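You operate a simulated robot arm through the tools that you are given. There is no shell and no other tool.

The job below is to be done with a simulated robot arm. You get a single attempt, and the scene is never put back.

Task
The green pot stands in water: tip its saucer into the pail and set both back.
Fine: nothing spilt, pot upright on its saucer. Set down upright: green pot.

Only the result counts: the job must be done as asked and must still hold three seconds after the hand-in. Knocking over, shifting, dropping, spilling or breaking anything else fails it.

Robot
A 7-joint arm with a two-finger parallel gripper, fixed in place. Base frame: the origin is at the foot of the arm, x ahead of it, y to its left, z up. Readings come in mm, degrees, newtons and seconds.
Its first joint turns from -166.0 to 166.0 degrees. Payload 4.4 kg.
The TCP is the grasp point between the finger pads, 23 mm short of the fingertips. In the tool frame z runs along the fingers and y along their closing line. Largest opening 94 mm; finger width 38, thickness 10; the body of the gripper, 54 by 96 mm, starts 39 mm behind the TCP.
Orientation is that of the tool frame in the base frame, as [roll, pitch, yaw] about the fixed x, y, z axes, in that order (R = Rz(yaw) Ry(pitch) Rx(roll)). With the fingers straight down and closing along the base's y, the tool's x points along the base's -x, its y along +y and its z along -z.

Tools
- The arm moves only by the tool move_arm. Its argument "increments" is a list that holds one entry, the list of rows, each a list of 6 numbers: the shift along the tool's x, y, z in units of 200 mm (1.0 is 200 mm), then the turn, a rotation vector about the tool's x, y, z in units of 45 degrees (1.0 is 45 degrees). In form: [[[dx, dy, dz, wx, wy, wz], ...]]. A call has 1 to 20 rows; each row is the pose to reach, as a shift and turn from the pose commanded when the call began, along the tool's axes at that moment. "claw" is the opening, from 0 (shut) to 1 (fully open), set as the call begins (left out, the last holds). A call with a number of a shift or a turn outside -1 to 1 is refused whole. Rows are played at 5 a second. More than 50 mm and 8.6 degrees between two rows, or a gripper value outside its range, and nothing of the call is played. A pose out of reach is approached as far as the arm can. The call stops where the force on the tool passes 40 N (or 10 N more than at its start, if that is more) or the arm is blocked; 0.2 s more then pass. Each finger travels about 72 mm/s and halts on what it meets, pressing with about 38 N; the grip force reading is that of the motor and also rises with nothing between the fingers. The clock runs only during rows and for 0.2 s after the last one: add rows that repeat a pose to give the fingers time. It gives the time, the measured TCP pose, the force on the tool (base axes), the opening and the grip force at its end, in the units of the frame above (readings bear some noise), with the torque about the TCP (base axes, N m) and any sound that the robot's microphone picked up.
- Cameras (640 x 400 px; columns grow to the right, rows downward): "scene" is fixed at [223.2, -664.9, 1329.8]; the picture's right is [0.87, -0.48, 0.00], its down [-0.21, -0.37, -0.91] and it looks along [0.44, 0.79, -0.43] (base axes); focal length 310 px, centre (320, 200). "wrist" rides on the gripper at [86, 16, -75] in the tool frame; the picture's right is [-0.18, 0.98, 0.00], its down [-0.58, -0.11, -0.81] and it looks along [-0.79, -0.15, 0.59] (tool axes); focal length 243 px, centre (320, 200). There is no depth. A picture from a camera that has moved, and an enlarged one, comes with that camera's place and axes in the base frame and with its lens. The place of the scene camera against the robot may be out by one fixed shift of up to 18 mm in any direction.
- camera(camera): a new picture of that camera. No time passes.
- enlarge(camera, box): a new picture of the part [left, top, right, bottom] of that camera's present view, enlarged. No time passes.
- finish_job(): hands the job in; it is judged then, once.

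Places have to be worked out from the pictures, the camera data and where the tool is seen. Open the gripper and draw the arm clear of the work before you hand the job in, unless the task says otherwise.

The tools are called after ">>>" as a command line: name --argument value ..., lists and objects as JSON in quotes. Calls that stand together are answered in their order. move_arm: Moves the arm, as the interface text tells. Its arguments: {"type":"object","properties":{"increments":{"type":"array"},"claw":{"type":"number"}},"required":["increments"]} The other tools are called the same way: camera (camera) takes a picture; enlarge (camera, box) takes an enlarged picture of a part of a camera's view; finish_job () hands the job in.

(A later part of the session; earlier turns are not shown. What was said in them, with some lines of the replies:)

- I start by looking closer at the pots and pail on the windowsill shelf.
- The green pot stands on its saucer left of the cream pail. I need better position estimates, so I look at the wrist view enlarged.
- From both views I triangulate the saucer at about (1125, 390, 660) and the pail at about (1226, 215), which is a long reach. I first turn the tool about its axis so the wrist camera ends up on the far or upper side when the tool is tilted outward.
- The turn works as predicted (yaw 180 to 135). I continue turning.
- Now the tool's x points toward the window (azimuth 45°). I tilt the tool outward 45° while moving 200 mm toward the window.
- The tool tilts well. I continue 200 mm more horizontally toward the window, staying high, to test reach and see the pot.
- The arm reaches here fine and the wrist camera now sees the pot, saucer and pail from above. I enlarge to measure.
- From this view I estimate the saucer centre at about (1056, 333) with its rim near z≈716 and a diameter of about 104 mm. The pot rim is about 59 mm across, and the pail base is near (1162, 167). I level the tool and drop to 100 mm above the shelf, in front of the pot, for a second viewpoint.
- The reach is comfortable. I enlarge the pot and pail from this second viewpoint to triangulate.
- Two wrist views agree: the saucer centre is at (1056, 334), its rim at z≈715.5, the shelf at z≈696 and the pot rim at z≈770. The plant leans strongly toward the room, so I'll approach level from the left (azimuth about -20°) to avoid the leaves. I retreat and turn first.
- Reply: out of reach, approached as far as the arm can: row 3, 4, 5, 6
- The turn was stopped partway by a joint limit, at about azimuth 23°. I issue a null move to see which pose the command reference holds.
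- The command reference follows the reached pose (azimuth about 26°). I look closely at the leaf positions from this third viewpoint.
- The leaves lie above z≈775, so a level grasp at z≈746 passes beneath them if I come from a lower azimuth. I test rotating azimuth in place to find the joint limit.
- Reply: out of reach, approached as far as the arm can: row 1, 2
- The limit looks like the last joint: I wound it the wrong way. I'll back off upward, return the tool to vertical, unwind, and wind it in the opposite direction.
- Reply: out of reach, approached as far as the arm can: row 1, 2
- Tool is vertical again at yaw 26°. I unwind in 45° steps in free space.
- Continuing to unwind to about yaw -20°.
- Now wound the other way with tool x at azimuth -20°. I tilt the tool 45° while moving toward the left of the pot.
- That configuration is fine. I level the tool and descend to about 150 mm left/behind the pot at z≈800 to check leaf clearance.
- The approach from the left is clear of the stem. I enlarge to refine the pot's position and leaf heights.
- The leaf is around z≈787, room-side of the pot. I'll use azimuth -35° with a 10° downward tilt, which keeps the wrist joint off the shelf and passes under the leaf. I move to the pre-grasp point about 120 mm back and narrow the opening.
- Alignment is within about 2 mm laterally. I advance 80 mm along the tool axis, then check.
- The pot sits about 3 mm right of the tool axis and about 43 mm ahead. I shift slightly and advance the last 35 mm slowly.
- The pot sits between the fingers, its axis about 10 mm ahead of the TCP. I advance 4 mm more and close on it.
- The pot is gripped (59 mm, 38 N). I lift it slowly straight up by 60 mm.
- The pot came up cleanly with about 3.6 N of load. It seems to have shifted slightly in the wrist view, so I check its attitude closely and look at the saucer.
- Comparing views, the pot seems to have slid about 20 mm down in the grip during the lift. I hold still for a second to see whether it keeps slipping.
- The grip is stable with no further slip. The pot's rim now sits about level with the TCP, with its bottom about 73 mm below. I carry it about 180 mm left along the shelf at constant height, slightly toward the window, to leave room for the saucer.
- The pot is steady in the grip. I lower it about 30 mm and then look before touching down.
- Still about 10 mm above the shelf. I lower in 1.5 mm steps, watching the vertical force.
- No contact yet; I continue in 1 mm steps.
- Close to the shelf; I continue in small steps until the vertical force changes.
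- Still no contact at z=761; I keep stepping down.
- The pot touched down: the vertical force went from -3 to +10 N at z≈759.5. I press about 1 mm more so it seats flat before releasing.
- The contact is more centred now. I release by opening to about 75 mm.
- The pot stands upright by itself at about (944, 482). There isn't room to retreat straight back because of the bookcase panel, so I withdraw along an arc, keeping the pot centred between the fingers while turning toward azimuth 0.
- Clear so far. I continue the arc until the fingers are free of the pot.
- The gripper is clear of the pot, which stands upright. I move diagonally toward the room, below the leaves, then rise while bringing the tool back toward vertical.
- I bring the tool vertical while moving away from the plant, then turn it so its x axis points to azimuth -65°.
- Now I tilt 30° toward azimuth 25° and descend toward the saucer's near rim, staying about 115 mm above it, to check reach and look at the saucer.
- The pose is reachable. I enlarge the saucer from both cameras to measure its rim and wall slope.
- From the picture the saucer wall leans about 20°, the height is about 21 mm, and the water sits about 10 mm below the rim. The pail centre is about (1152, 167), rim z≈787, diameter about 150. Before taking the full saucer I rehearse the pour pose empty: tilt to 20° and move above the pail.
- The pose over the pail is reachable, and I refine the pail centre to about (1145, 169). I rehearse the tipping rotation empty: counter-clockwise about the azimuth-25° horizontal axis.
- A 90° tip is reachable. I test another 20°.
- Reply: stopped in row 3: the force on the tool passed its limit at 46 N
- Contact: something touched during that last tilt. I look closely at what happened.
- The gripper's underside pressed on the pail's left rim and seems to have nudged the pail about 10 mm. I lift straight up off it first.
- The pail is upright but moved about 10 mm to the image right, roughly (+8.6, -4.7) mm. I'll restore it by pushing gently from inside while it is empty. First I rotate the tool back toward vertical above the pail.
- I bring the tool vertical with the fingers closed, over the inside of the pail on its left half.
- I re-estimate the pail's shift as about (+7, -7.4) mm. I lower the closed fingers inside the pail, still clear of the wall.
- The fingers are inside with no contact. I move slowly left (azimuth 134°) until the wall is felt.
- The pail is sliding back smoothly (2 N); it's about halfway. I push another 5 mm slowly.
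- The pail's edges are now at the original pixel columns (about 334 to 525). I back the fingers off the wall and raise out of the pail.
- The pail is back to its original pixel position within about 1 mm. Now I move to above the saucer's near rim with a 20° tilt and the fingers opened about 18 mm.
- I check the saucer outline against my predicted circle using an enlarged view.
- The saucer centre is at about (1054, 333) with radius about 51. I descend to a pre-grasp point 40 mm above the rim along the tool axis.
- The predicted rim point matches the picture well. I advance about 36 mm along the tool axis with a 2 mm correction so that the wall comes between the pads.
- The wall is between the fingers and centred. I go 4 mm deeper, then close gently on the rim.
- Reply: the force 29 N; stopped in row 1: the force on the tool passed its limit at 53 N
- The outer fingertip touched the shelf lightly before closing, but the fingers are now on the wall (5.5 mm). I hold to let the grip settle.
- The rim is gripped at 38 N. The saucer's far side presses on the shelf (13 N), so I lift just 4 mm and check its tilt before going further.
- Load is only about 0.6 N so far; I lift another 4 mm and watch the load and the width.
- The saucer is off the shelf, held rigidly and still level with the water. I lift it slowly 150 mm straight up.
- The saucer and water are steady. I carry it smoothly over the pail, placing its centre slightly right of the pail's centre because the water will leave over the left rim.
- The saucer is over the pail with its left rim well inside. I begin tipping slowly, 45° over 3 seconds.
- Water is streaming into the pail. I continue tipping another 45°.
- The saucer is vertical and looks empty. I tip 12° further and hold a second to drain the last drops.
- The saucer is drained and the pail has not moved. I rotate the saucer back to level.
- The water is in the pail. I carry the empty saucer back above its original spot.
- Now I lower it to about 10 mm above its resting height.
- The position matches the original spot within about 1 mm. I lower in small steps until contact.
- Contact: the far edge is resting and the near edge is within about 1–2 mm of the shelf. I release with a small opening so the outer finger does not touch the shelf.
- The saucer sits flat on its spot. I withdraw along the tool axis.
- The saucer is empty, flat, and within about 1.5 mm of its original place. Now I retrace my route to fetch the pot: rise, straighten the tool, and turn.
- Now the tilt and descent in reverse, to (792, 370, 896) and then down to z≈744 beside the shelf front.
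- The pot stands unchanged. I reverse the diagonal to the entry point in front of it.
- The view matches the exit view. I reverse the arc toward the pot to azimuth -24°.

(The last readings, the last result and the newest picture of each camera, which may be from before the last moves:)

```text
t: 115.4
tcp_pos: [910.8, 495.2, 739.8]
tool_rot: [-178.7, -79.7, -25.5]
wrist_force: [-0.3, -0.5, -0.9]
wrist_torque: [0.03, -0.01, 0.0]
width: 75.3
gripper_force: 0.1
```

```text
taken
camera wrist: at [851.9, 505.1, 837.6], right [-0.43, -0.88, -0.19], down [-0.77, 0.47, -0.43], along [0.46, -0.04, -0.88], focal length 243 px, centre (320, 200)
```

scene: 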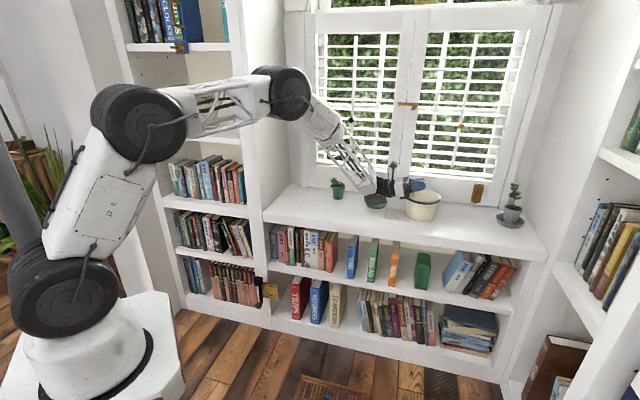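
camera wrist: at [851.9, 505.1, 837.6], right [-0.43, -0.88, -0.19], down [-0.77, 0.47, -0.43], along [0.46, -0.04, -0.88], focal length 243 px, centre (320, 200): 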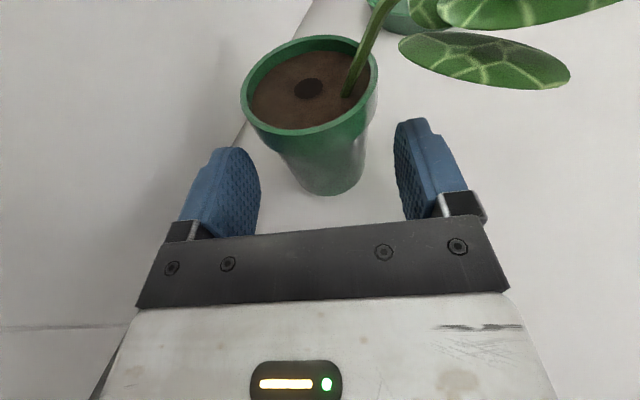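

Still centred. I finish the arc to the grasp pose (azimuth -35°, z≈758).

>>> move_arm --increments '[[[0.0285, -0.013, 0.047, -0.1094, 0, 0.0193], [0.072, -0.0155, 0.0915, -0.197, 0, 0.0348], [0.1145, -0.0105, 0.1305, -0.2408, 0, 0.0425]]]'

>>> camera --camera "wrist"

>>> enlarge --camera "scene" --box '[320, 160, 360, 205]'

```text
t: 116.2
tcp_pos: [938.1, 485.9, 762.0]
tool_rot: [-178.8, -79.6, -36.2]
wrist_force: [-0.4, 0.3, 0.9]
wrist_torque: [0.01, 0.02, 0.01]
width: 74.9
gripper_force: 0.0
```

```text
taken
camera wrist: at [882.6, 507.0, 858.3], right [-0.59, -0.79, -0.18], down [-0.67, 0.61, -0.43], along [0.45, -0.13, -0.89], focal length 243 px, centre (320, 200)
```

wrist: 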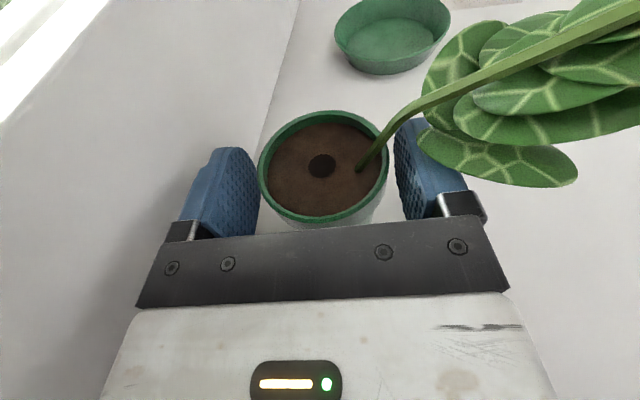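

```text
8.89 times, centred on (340, 182) of scene
camera zoom: at [223.2, -664.9, 1329.8], right [0.87, -0.48, 0.0], down [-0.21, -0.37, -0.91], along [0.44, 0.79, -0.43], focal length 2759 px, centre (142, 356)
```

zoom: 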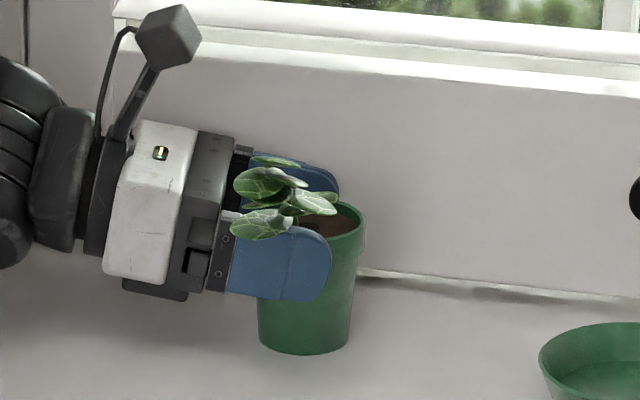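

I lower 4 mm to match the earlier stable grip height, then close on the pot.

>>> move_arm --increments '[[[-0.01, 0, 0.0018, 0, 0, 0], [-0.0197, 0, 0.0035, 0, 0, 0]]]'

>>> move_arm --increments '[[[0, 0, 0, 0, 0, 0], [0, 0, 0, 0, 0, 0], [0, 0, 0, 0, 0, 0], [0, 0, 0, 0, 0, 0]]]' --claw 0.3

>>> enlarge --camera "wrist" --box '[180, 80, 480, 260]'

```text
t: 116.8
tcp_pos: [938.1, 486.5, 757.4]
tool_rot: [-178.9, -79.6, -36.2]
wrist_force: [0.3, -0.8, -0.5]
wrist_torque: [0.01, -0.04, 0.02]
width: 75.4
gripper_force: 0.1
```

```text
t: 117.8
tcp_pos: [938.5, 485.7, 755.5]
tool_rot: [-178.6, -79.7, -36.4]
wrist_force: [0.7, 0.4, 3.2]
wrist_torque: [0.06, -0.11, -0.02]
width: 59.3
gripper_force: 37.9
```

```text
2.13 times, centred on (330, 170) of wrist
camera zoom: at [882.5, 507.0, 853.2], right [-0.59, -0.79, -0.18], down [-0.67, 0.61, -0.43], along [0.45, -0.13, -0.88], focal length 518 px, centre (299, 264)
```

zoom: 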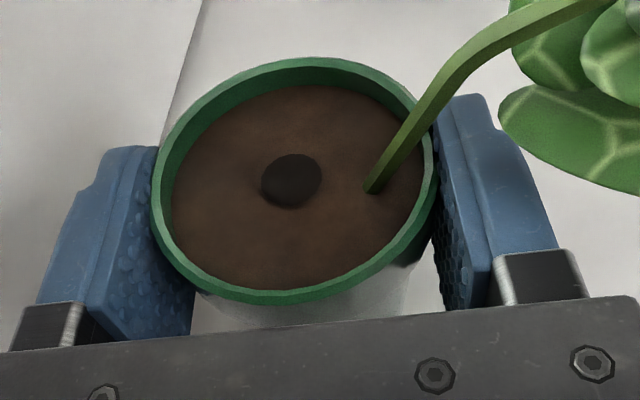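

Gripped at 59.3 mm. I lift slowly by 40 mm and check for slip.

>>> move_arm --increments '[[[0.01, 0, -0.0017, 0, 0, 0], [0.025, 0, -0.0044, 0, 0, 0], [0.045, 0, -0.008, 0, 0, 0], [0.075, 0, -0.0132, 0, 0, 0], [0.11, 0, -0.0194, 0, 0, 0], [0.145, 0, -0.0256, 0, 0, 0], [0.18, 0, -0.0318, 0, 0, 0], [0.197, 0, -0.0348, 0, 0, 0]]]'

>>> enlarge --camera "wrist" --box '[180, 80, 480, 260]'

>>> enlarge --camera "scene" --box '[320, 155, 360, 200]'

```text
t: 119.6
tcp_pos: [939.3, 486.0, 795.7]
tool_rot: [-178.9, -79.7, -36.1]
wrist_force: [-0.1, -0.8, -2.9]
wrist_torque: [-0.01, 0.04, 0.04]
width: 59.4
gripper_force: 36.9
```

```text
2.13 times, centred on (330, 170) of wrist
camera zoom: at [882.5, 506.1, 892.4], right [-0.59, -0.79, -0.18], down [-0.67, 0.61, -0.43], along [0.45, -0.13, -0.89], focal length 518 px, centre (299, 264)
```

zoom: 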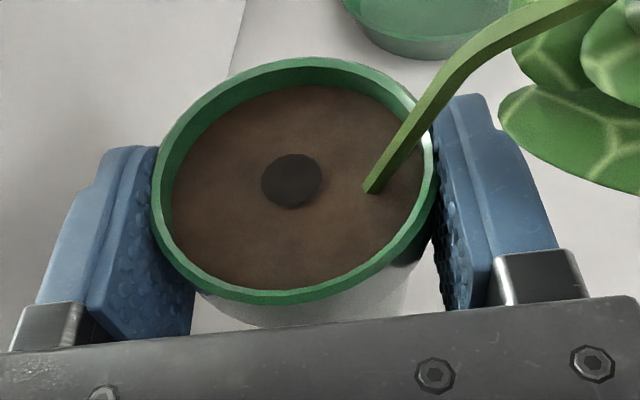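

```text
8.89 times, centred on (340, 178) of scene
camera zoom: at [223.2, -664.9, 1329.8], right [0.87, -0.48, 0.0], down [-0.21, -0.37, -0.91], along [0.44, 0.79, -0.43], focal length 2759 px, centre (142, 400)
```

zoom: 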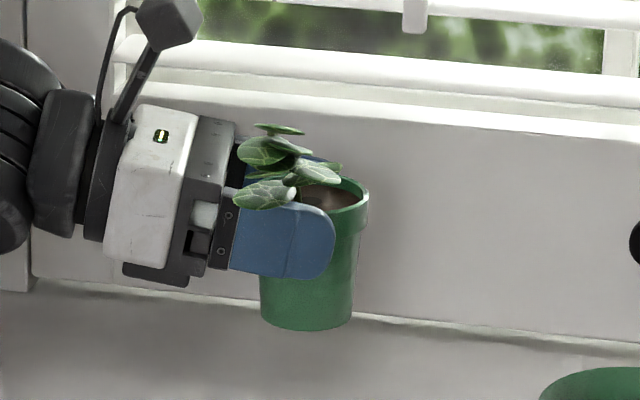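

No slip this time. I carry the pot back above the saucer, raising it 10 mm more on the way.

>>> move_arm --increments '[[[0.02, 0.012, 0.034, 0, 0, 0], [0.045, 0.035, 0.103, 0, 0, 0], [0.07, 0.065, 0.188, 0, 0, 0], [0.093, 0.097, 0.282, 0, 0, 0], [0.113, 0.129, 0.376, 0, 0, 0], [0.133, 0.161, 0.47, 0, 0, 0], [0.15, 0.193, 0.565, 0, 0, 0], [0.167, 0.226, 0.659, 0, 0, 0], [0.183, 0.258, 0.753, 0, 0, 0], [0.196, 0.281, 0.821, 0, 0, 0], [0.202, 0.293, 0.8555, 0, 0, 0], [0.202, 0.293, 0.8555, 0, 0, 0]]]'

>>> camera --camera "wrist"

>>> enlarge --camera "scene" --box '[345, 160, 405, 215]'

```text
t: 122.2
tcp_pos: [1048.7, 336.6, 804.2]
tool_rot: [-178.9, -79.7, -36.1]
wrist_force: [0.8, -0.3, -2.0]
wrist_torque: [0.0, 0.01, -0.03]
width: 59.3
gripper_force: 38.2
```

```text
taken
camera wrist: at [993.2, 356.7, 902.1], right [-0.59, -0.79, -0.18], down [-0.67, 0.61, -0.43], along [0.45, -0.13, -0.89], focal length 243 px, centre (320, 200)
```

wrist: 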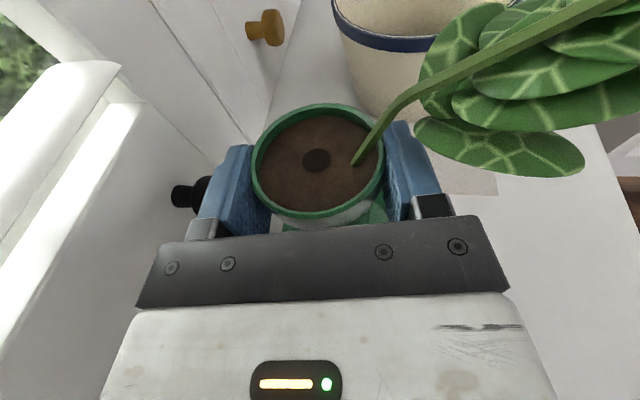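

```text
7.27 times, centred on (375, 188) of scene
camera zoom: at [223.2, -664.9, 1329.8], right [0.87, -0.48, 0.0], down [-0.21, -0.37, -0.91], along [0.44, 0.79, -0.43], focal length 2257 px, centre (-80, 291)
```

zoom: 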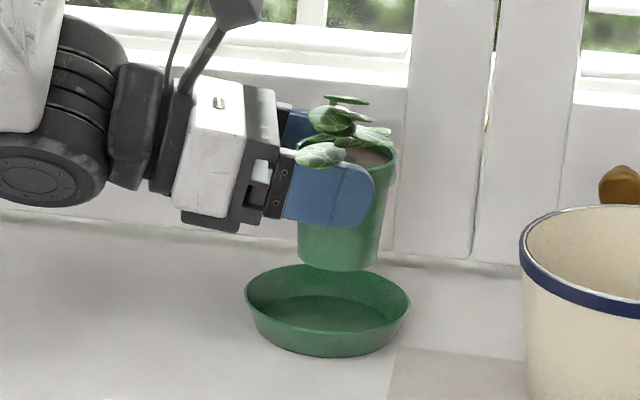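

The pot hangs above the saucer, perhaps 5 mm too far right. I correct by a few millimetres and lower 33 mm.

>>> move_arm --increments '[[[-0.0025, 0.0225, -0.0145, 0, 0, 0], [-0.0325, 0.0225, -0.0092, 0, 0, 0], [-0.0725, 0.0225, -0.0021, 0, 0, 0], [-0.1125, 0.0225, 0.0049, 0, 0, 0], [-0.1475, 0.0225, 0.0111, 0, 0, 0], [-0.165, 0.0225, 0.0142, 0, 0, 0]]]'

>>> enlarge --camera "scene" --box '[355, 175, 400, 215]'

>>> camera --camera "wrist"

```text
t: 123.6
tcp_pos: [1045.0, 334.6, 771.7]
tool_rot: [-178.8, -79.7, -36.2]
wrist_force: [-0.1, 0.8, -2.5]
wrist_torque: [0.03, -0.02, 0.0]
width: 59.3
gripper_force: 37.9
```

```text
10.00 times, centred on (378, 195) of scene
camera zoom: at [223.2, -664.9, 1329.8], right [0.87, -0.48, 0.0], down [-0.21, -0.37, -0.91], along [0.44, 0.79, -0.43], focal length 3104 px, centre (-255, 250)
```

zoom: 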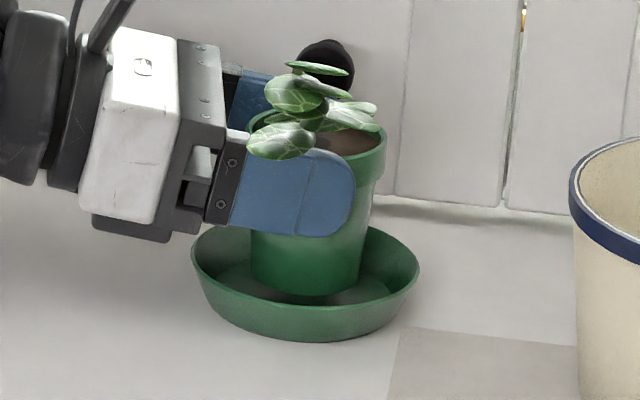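

```text
taken
camera wrist: at [987.6, 355.2, 868.8], right [-0.59, -0.79, -0.18], down [-0.67, 0.61, -0.43], along [0.45, -0.13, -0.88], focal length 243 px, centre (320, 200)
```

wrist: 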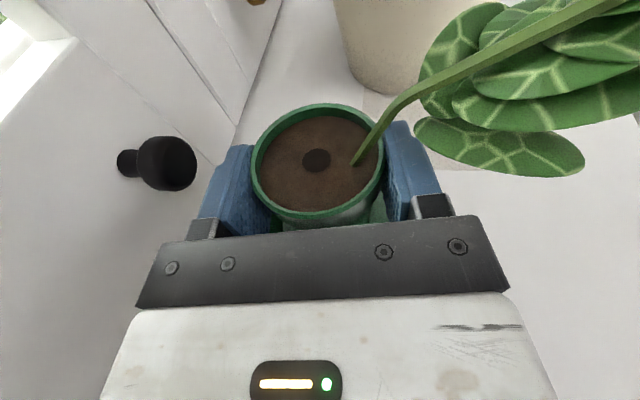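

The pot is well centred over the saucer floor. I lower the last 12 mm in small steps until contact.

>>> move_arm --increments '[[[-0.012, 0, 0.0021, 0, 0, 0], [-0.024, 0, 0.0042, 0, 0, 0], [-0.036, 0, 0.0063, 0, 0, 0]]]'

>>> move_arm --increments '[[[-0.005, 0, 0.0009, 0, 0, 0], [-0.01, 0, 0.0018, 0, 0, 0]]]'

>>> move_arm --increments '[[[-0.005, 0, 0.0009, 0, 0, 0], [-0.01, 0, 0.0018, 0, 0, 0]]]'

```text
t: 124.4
tcp_pos: [1044.5, 334.6, 763.4]
tool_rot: [-178.8, -79.7, -36.1]
wrist_force: [0.1, -0.7, -3.7]
wrist_torque: [0.01, 0.01, 0.02]
width: 59.2
gripper_force: 37.4
```

```text
t: 125.0
tcp_pos: [1044.6, 334.7, 761.4]
tool_rot: [-179.0, -79.6, -36.2]
wrist_force: [-0.4, -0.1, -2.4]
wrist_torque: [-0.01, 0.0, 0.01]
width: 59.4
gripper_force: 37.7
```

```text
t: 125.6
tcp_pos: [1044.2, 336.9, 760.2]
tool_rot: [-178.9, -79.7, -36.2]
wrist_force: [-0.3, -0.1, -1.9]
wrist_torque: [0.01, 0.0, 0.0]
width: 59.6
gripper_force: 37.9
```

Still about -2 to -3 N, no contact; I continue in 1 mm steps.

>>> move_arm --increments '[[[-0.005, 0, 0.0009, 0, 0, 0], [-0.0075, 0, 0.0013, 0, 0, 0]]]'

>>> move_arm --increments '[[[-0.005, 0, 0.0009, 0, 0, 0], [-0.0075, 0, 0.0013, 0, 0, 0]]]'

```text
t: 126.2
tcp_pos: [1045.3, 335.4, 760.5]
tool_rot: [-178.6, -79.7, -36.4]
wrist_force: [-1.6, -1.7, 7.4]
wrist_torque: [-0.13, 0.09, -0.03]
width: 59.5
gripper_force: 38.0
```

```text
t: 126.8
tcp_pos: [1044.5, 336.2, 760.1]
tool_rot: [-178.1, -79.8, -36.8]
wrist_force: [0.7, 5.6, 25.3]
wrist_torque: [0.01, -0.03, 0.02]
width: 59.5
gripper_force: 37.8
```

The pot is seated squarely: contact at z≈760 with near-zero torque. I release it.

>>> move_arm --increments '[[[0, 0, 0, 0, 0, 0], [0, 0, 0, 0, 0, 0], [0, 0, 0, 0, 0, 0], [0, 0, 0, 0, 0, 0]]]' --claw 0.8

>>> camera --camera "wrist"

>>> enlarge --camera "scene" --box '[355, 175, 400, 215]'

```text
t: 127.8
tcp_pos: [1044.7, 335.6, 757.9]
tool_rot: [-178.9, -79.6, -36.1]
wrist_force: [-0.8, 0.3, -1.2]
wrist_torque: [-0.01, 0.0, -0.02]
width: 75.1
gripper_force: 0.0
```

```text
taken
camera wrist: at [987.5, 356.1, 854.5], right [-0.59, -0.79, -0.18], down [-0.67, 0.61, -0.43], along [0.45, -0.13, -0.89], focal length 243 px, centre (320, 200)
```

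wrist: 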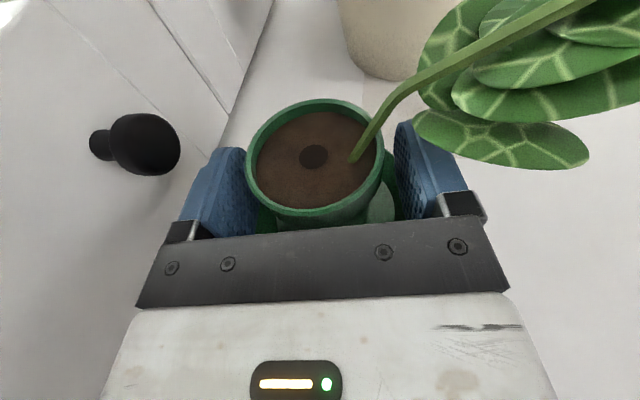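

```text
10.00 times, centred on (378, 195) of scene
camera zoom: at [223.2, -664.9, 1329.8], right [0.87, -0.48, 0.0], down [-0.21, -0.37, -0.91], along [0.44, 0.79, -0.43], focal length 3104 px, centre (-255, 250)
```

zoom: 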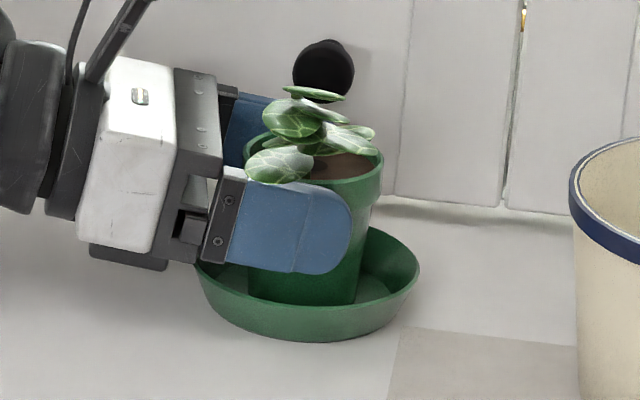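

The pot stands upright on its saucer. I withdraw along the approach line, dipping 10 mm at first to stay under the leaf.

>>> move_arm --increments '[[[-0.0197, 0, -0.0365, 0, 0, 0], [-0.0394, 0, -0.093, 0, 0, 0], [-0.049, 0, -0.166, 0, 0, 0]]]'

>>> move_arm --increments '[[[0, 0, -0.1, 0, 0, 0], [0, 0, -0.2, 0, 0, 0], [0, 0, -0.3, 0, 0, 0], [0, 0, -0.4, 0, 0, 0]]]'

>>> camera --camera "wrist"

>>> enlarge --camera "scene" --box '[290, 150, 410, 225]'

```text
t: 128.6
tcp_pos: [1016.7, 354.7, 751.7]
tool_rot: [-178.7, -79.7, -36.3]
wrist_force: [-0.5, 0.3, -0.8]
wrist_torque: [-0.01, 0.0, 0.01]
width: 75.3
gripper_force: 0.1
```

```text
t: 129.6
tcp_pos: [953.8, 400.2, 766.1]
tool_rot: [-178.8, -79.7, -36.2]
wrist_force: [0.2, 0.5, 0.3]
wrist_torque: [-0.01, 0.0, -0.01]
width: 75.3
gripper_force: 0.0
```

```text
taken
camera wrist: at [896.9, 421.6, 864.5], right [-0.59, -0.79, -0.18], down [-0.67, 0.61, -0.43], along [0.45, -0.13, -0.89], focal length 243 px, centre (320, 200)
```

wrist: 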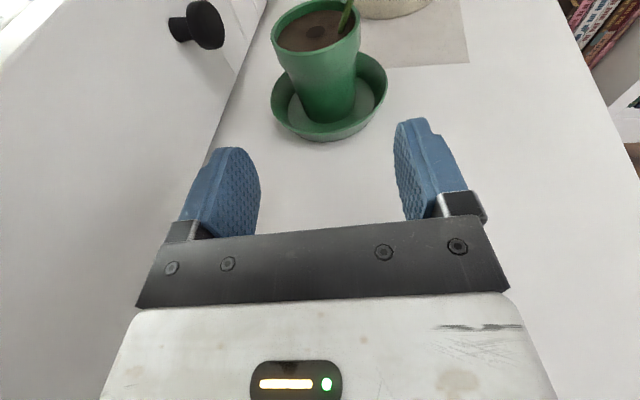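

```text
5.33 times, centred on (350, 188) of scene
camera zoom: at [223.2, -664.9, 1329.8], right [0.87, -0.48, 0.0], down [-0.21, -0.37, -0.91], along [0.44, 0.79, -0.43], focal length 1655 px, centre (160, 267)
```

zoom: 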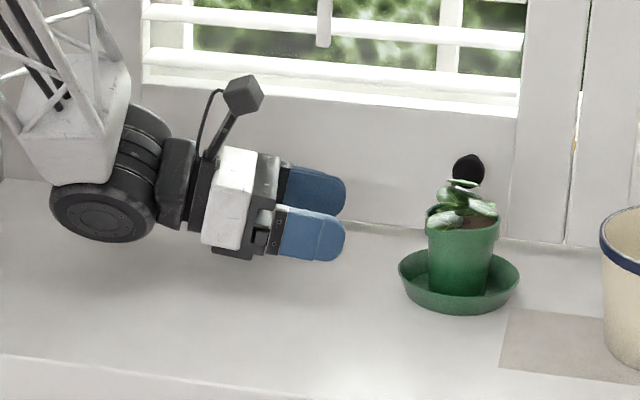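

Everything matches the initial arrangement. I raise the arm straight up while tilting the tool down, then draw back from the shelf.

>>> move_arm --increments '[[[0.123, 0, -0.022, 0, -0.1667, 0], [0.246, 0, -0.043, 0, -0.333, 0], [0.369, 0, -0.065, 0, -0.5, 0], [0.493, 0, -0.087, 0, -0.667, 0], [0.616, 0, -0.108, 0, -0.833, 0], [0.739, 0, -0.13, 0, -1.0, 0]]]'

>>> camera --camera "scene"

```text
t: 131.0
tcp_pos: [951.4, 399.5, 917.8]
tool_rot: [-179.7, -34.6, -35.1]
wrist_force: [1.0, 0.0, -1.1]
wrist_torque: [-0.01, -0.01, -0.01]
width: 75.0
gripper_force: 0.2
```

```text
taken
```

scene: 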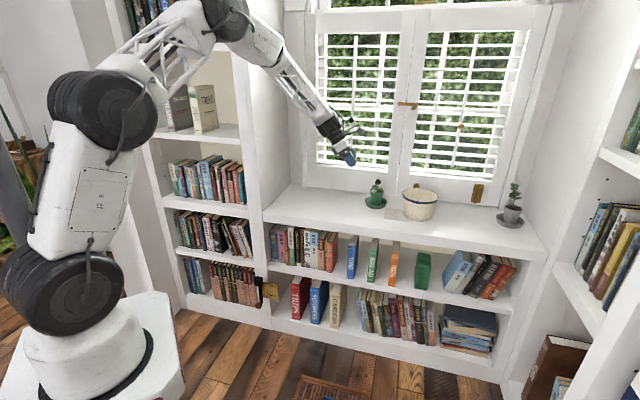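

Clear of everything. I draw the arm back toward the room with the gripper open and take a final look.

>>> move_arm --increments '[[[0.008, 0.181, -0.067, 0, 0, 0], [0.016, 0.362, -0.135, 0, 0, 0], [0.024, 0.543, -0.202, 0, 0, 0], [0.032, 0.724, -0.27, 0, 0, 0], [0.04, 0.905, -0.337, 0, 0, 0]]]' --claw 1.0

>>> enlarge --camera "scene" --box '[340, 160, 460, 235]'

>>> enlarge --camera "scene" --box '[260, 140, 560, 328]'

>>> enlarge --camera "scene" --box '[355, 170, 395, 220]'

```text
t: 132.2
tcp_pos: [820.3, 266.4, 976.4]
tool_rot: [-179.8, -34.6, -35.1]
wrist_force: [-0.4, 0.0, -0.4]
wrist_torque: [-0.02, -0.03, 0.02]
width: 94.0
gripper_force: 0.1
```

```text
5.33 times, centred on (400, 198) of scene
camera zoom: at [223.2, -664.9, 1329.8], right [0.87, -0.48, 0.0], down [-0.21, -0.37, -0.91], along [0.44, 0.79, -0.43], focal length 1655 px, centre (-107, 213)
```

zoom: 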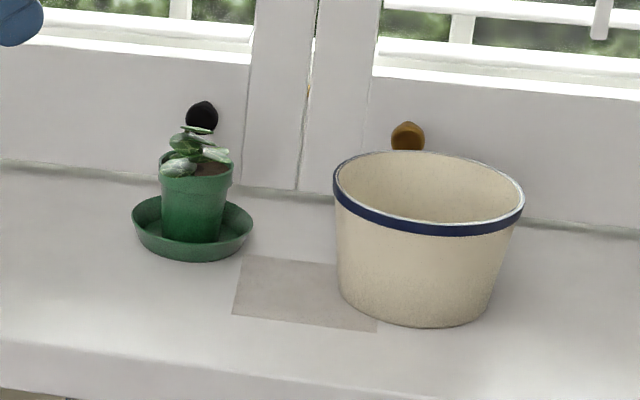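

```text
2.13 times, centred on (410, 234) of scene
camera zoom: at [223.2, -664.9, 1329.8], right [0.87, -0.48, 0.0], down [-0.21, -0.37, -0.91], along [0.44, 0.79, -0.43], focal length 660 px, centre (128, 128)
```

zoom: 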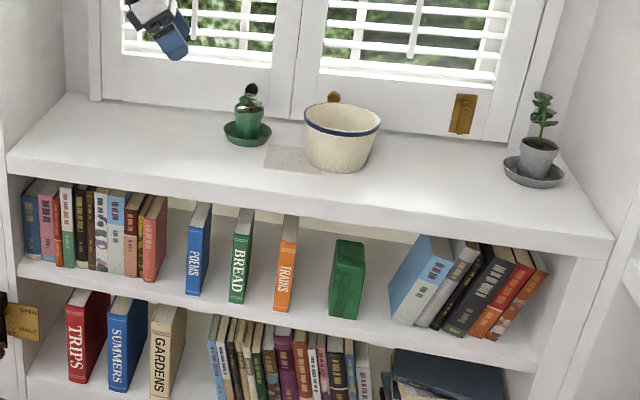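

```text
8.00 times, centred on (375, 195) of scene
camera zoom: at [223.2, -664.9, 1329.8], right [0.87, -0.48, 0.0], down [-0.21, -0.37, -0.91], along [0.44, 0.79, -0.43], focal length 2483 px, centre (-120, 240)
```

zoom: 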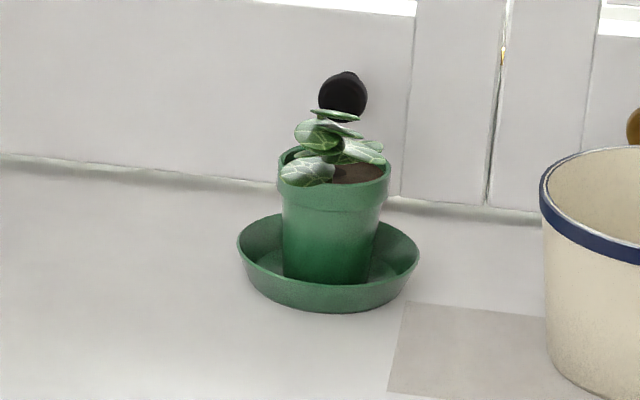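

The final view shows the pot upright and centred on its empty saucer at the original spot. The pail is within about 1 mm of its original position, no water shows on the shelf, and the arm is clear with the gripper open. I hand in.

>>> finish_job

```text
The job is handed in.
```

The saucer's water is in the pail, the saucer is back in place, and the green pot stands upright on it. I saw no water on the shelf. The arm is drawn back with the gripper open.

- **Pail moved:** while rehearsing the pour without the saucer, the gripper pressed on the pail's rim and shifted it about 10 mm. I pushed it back from the inside while it was still empty. In the last pictures it is within about 1 mm of where it started.
- **Saucer position:** it sits about 1.5 mm from its original spot.
- **Pot slipped in the grip:** it slid down about 20 mm on the first lift, while still over the saucer, then held. It did not slip on the second lift.
- **Fingertip on the shelf:** the gripper touched the shelf while taking hold of the saucer's rim. I saw no damage.
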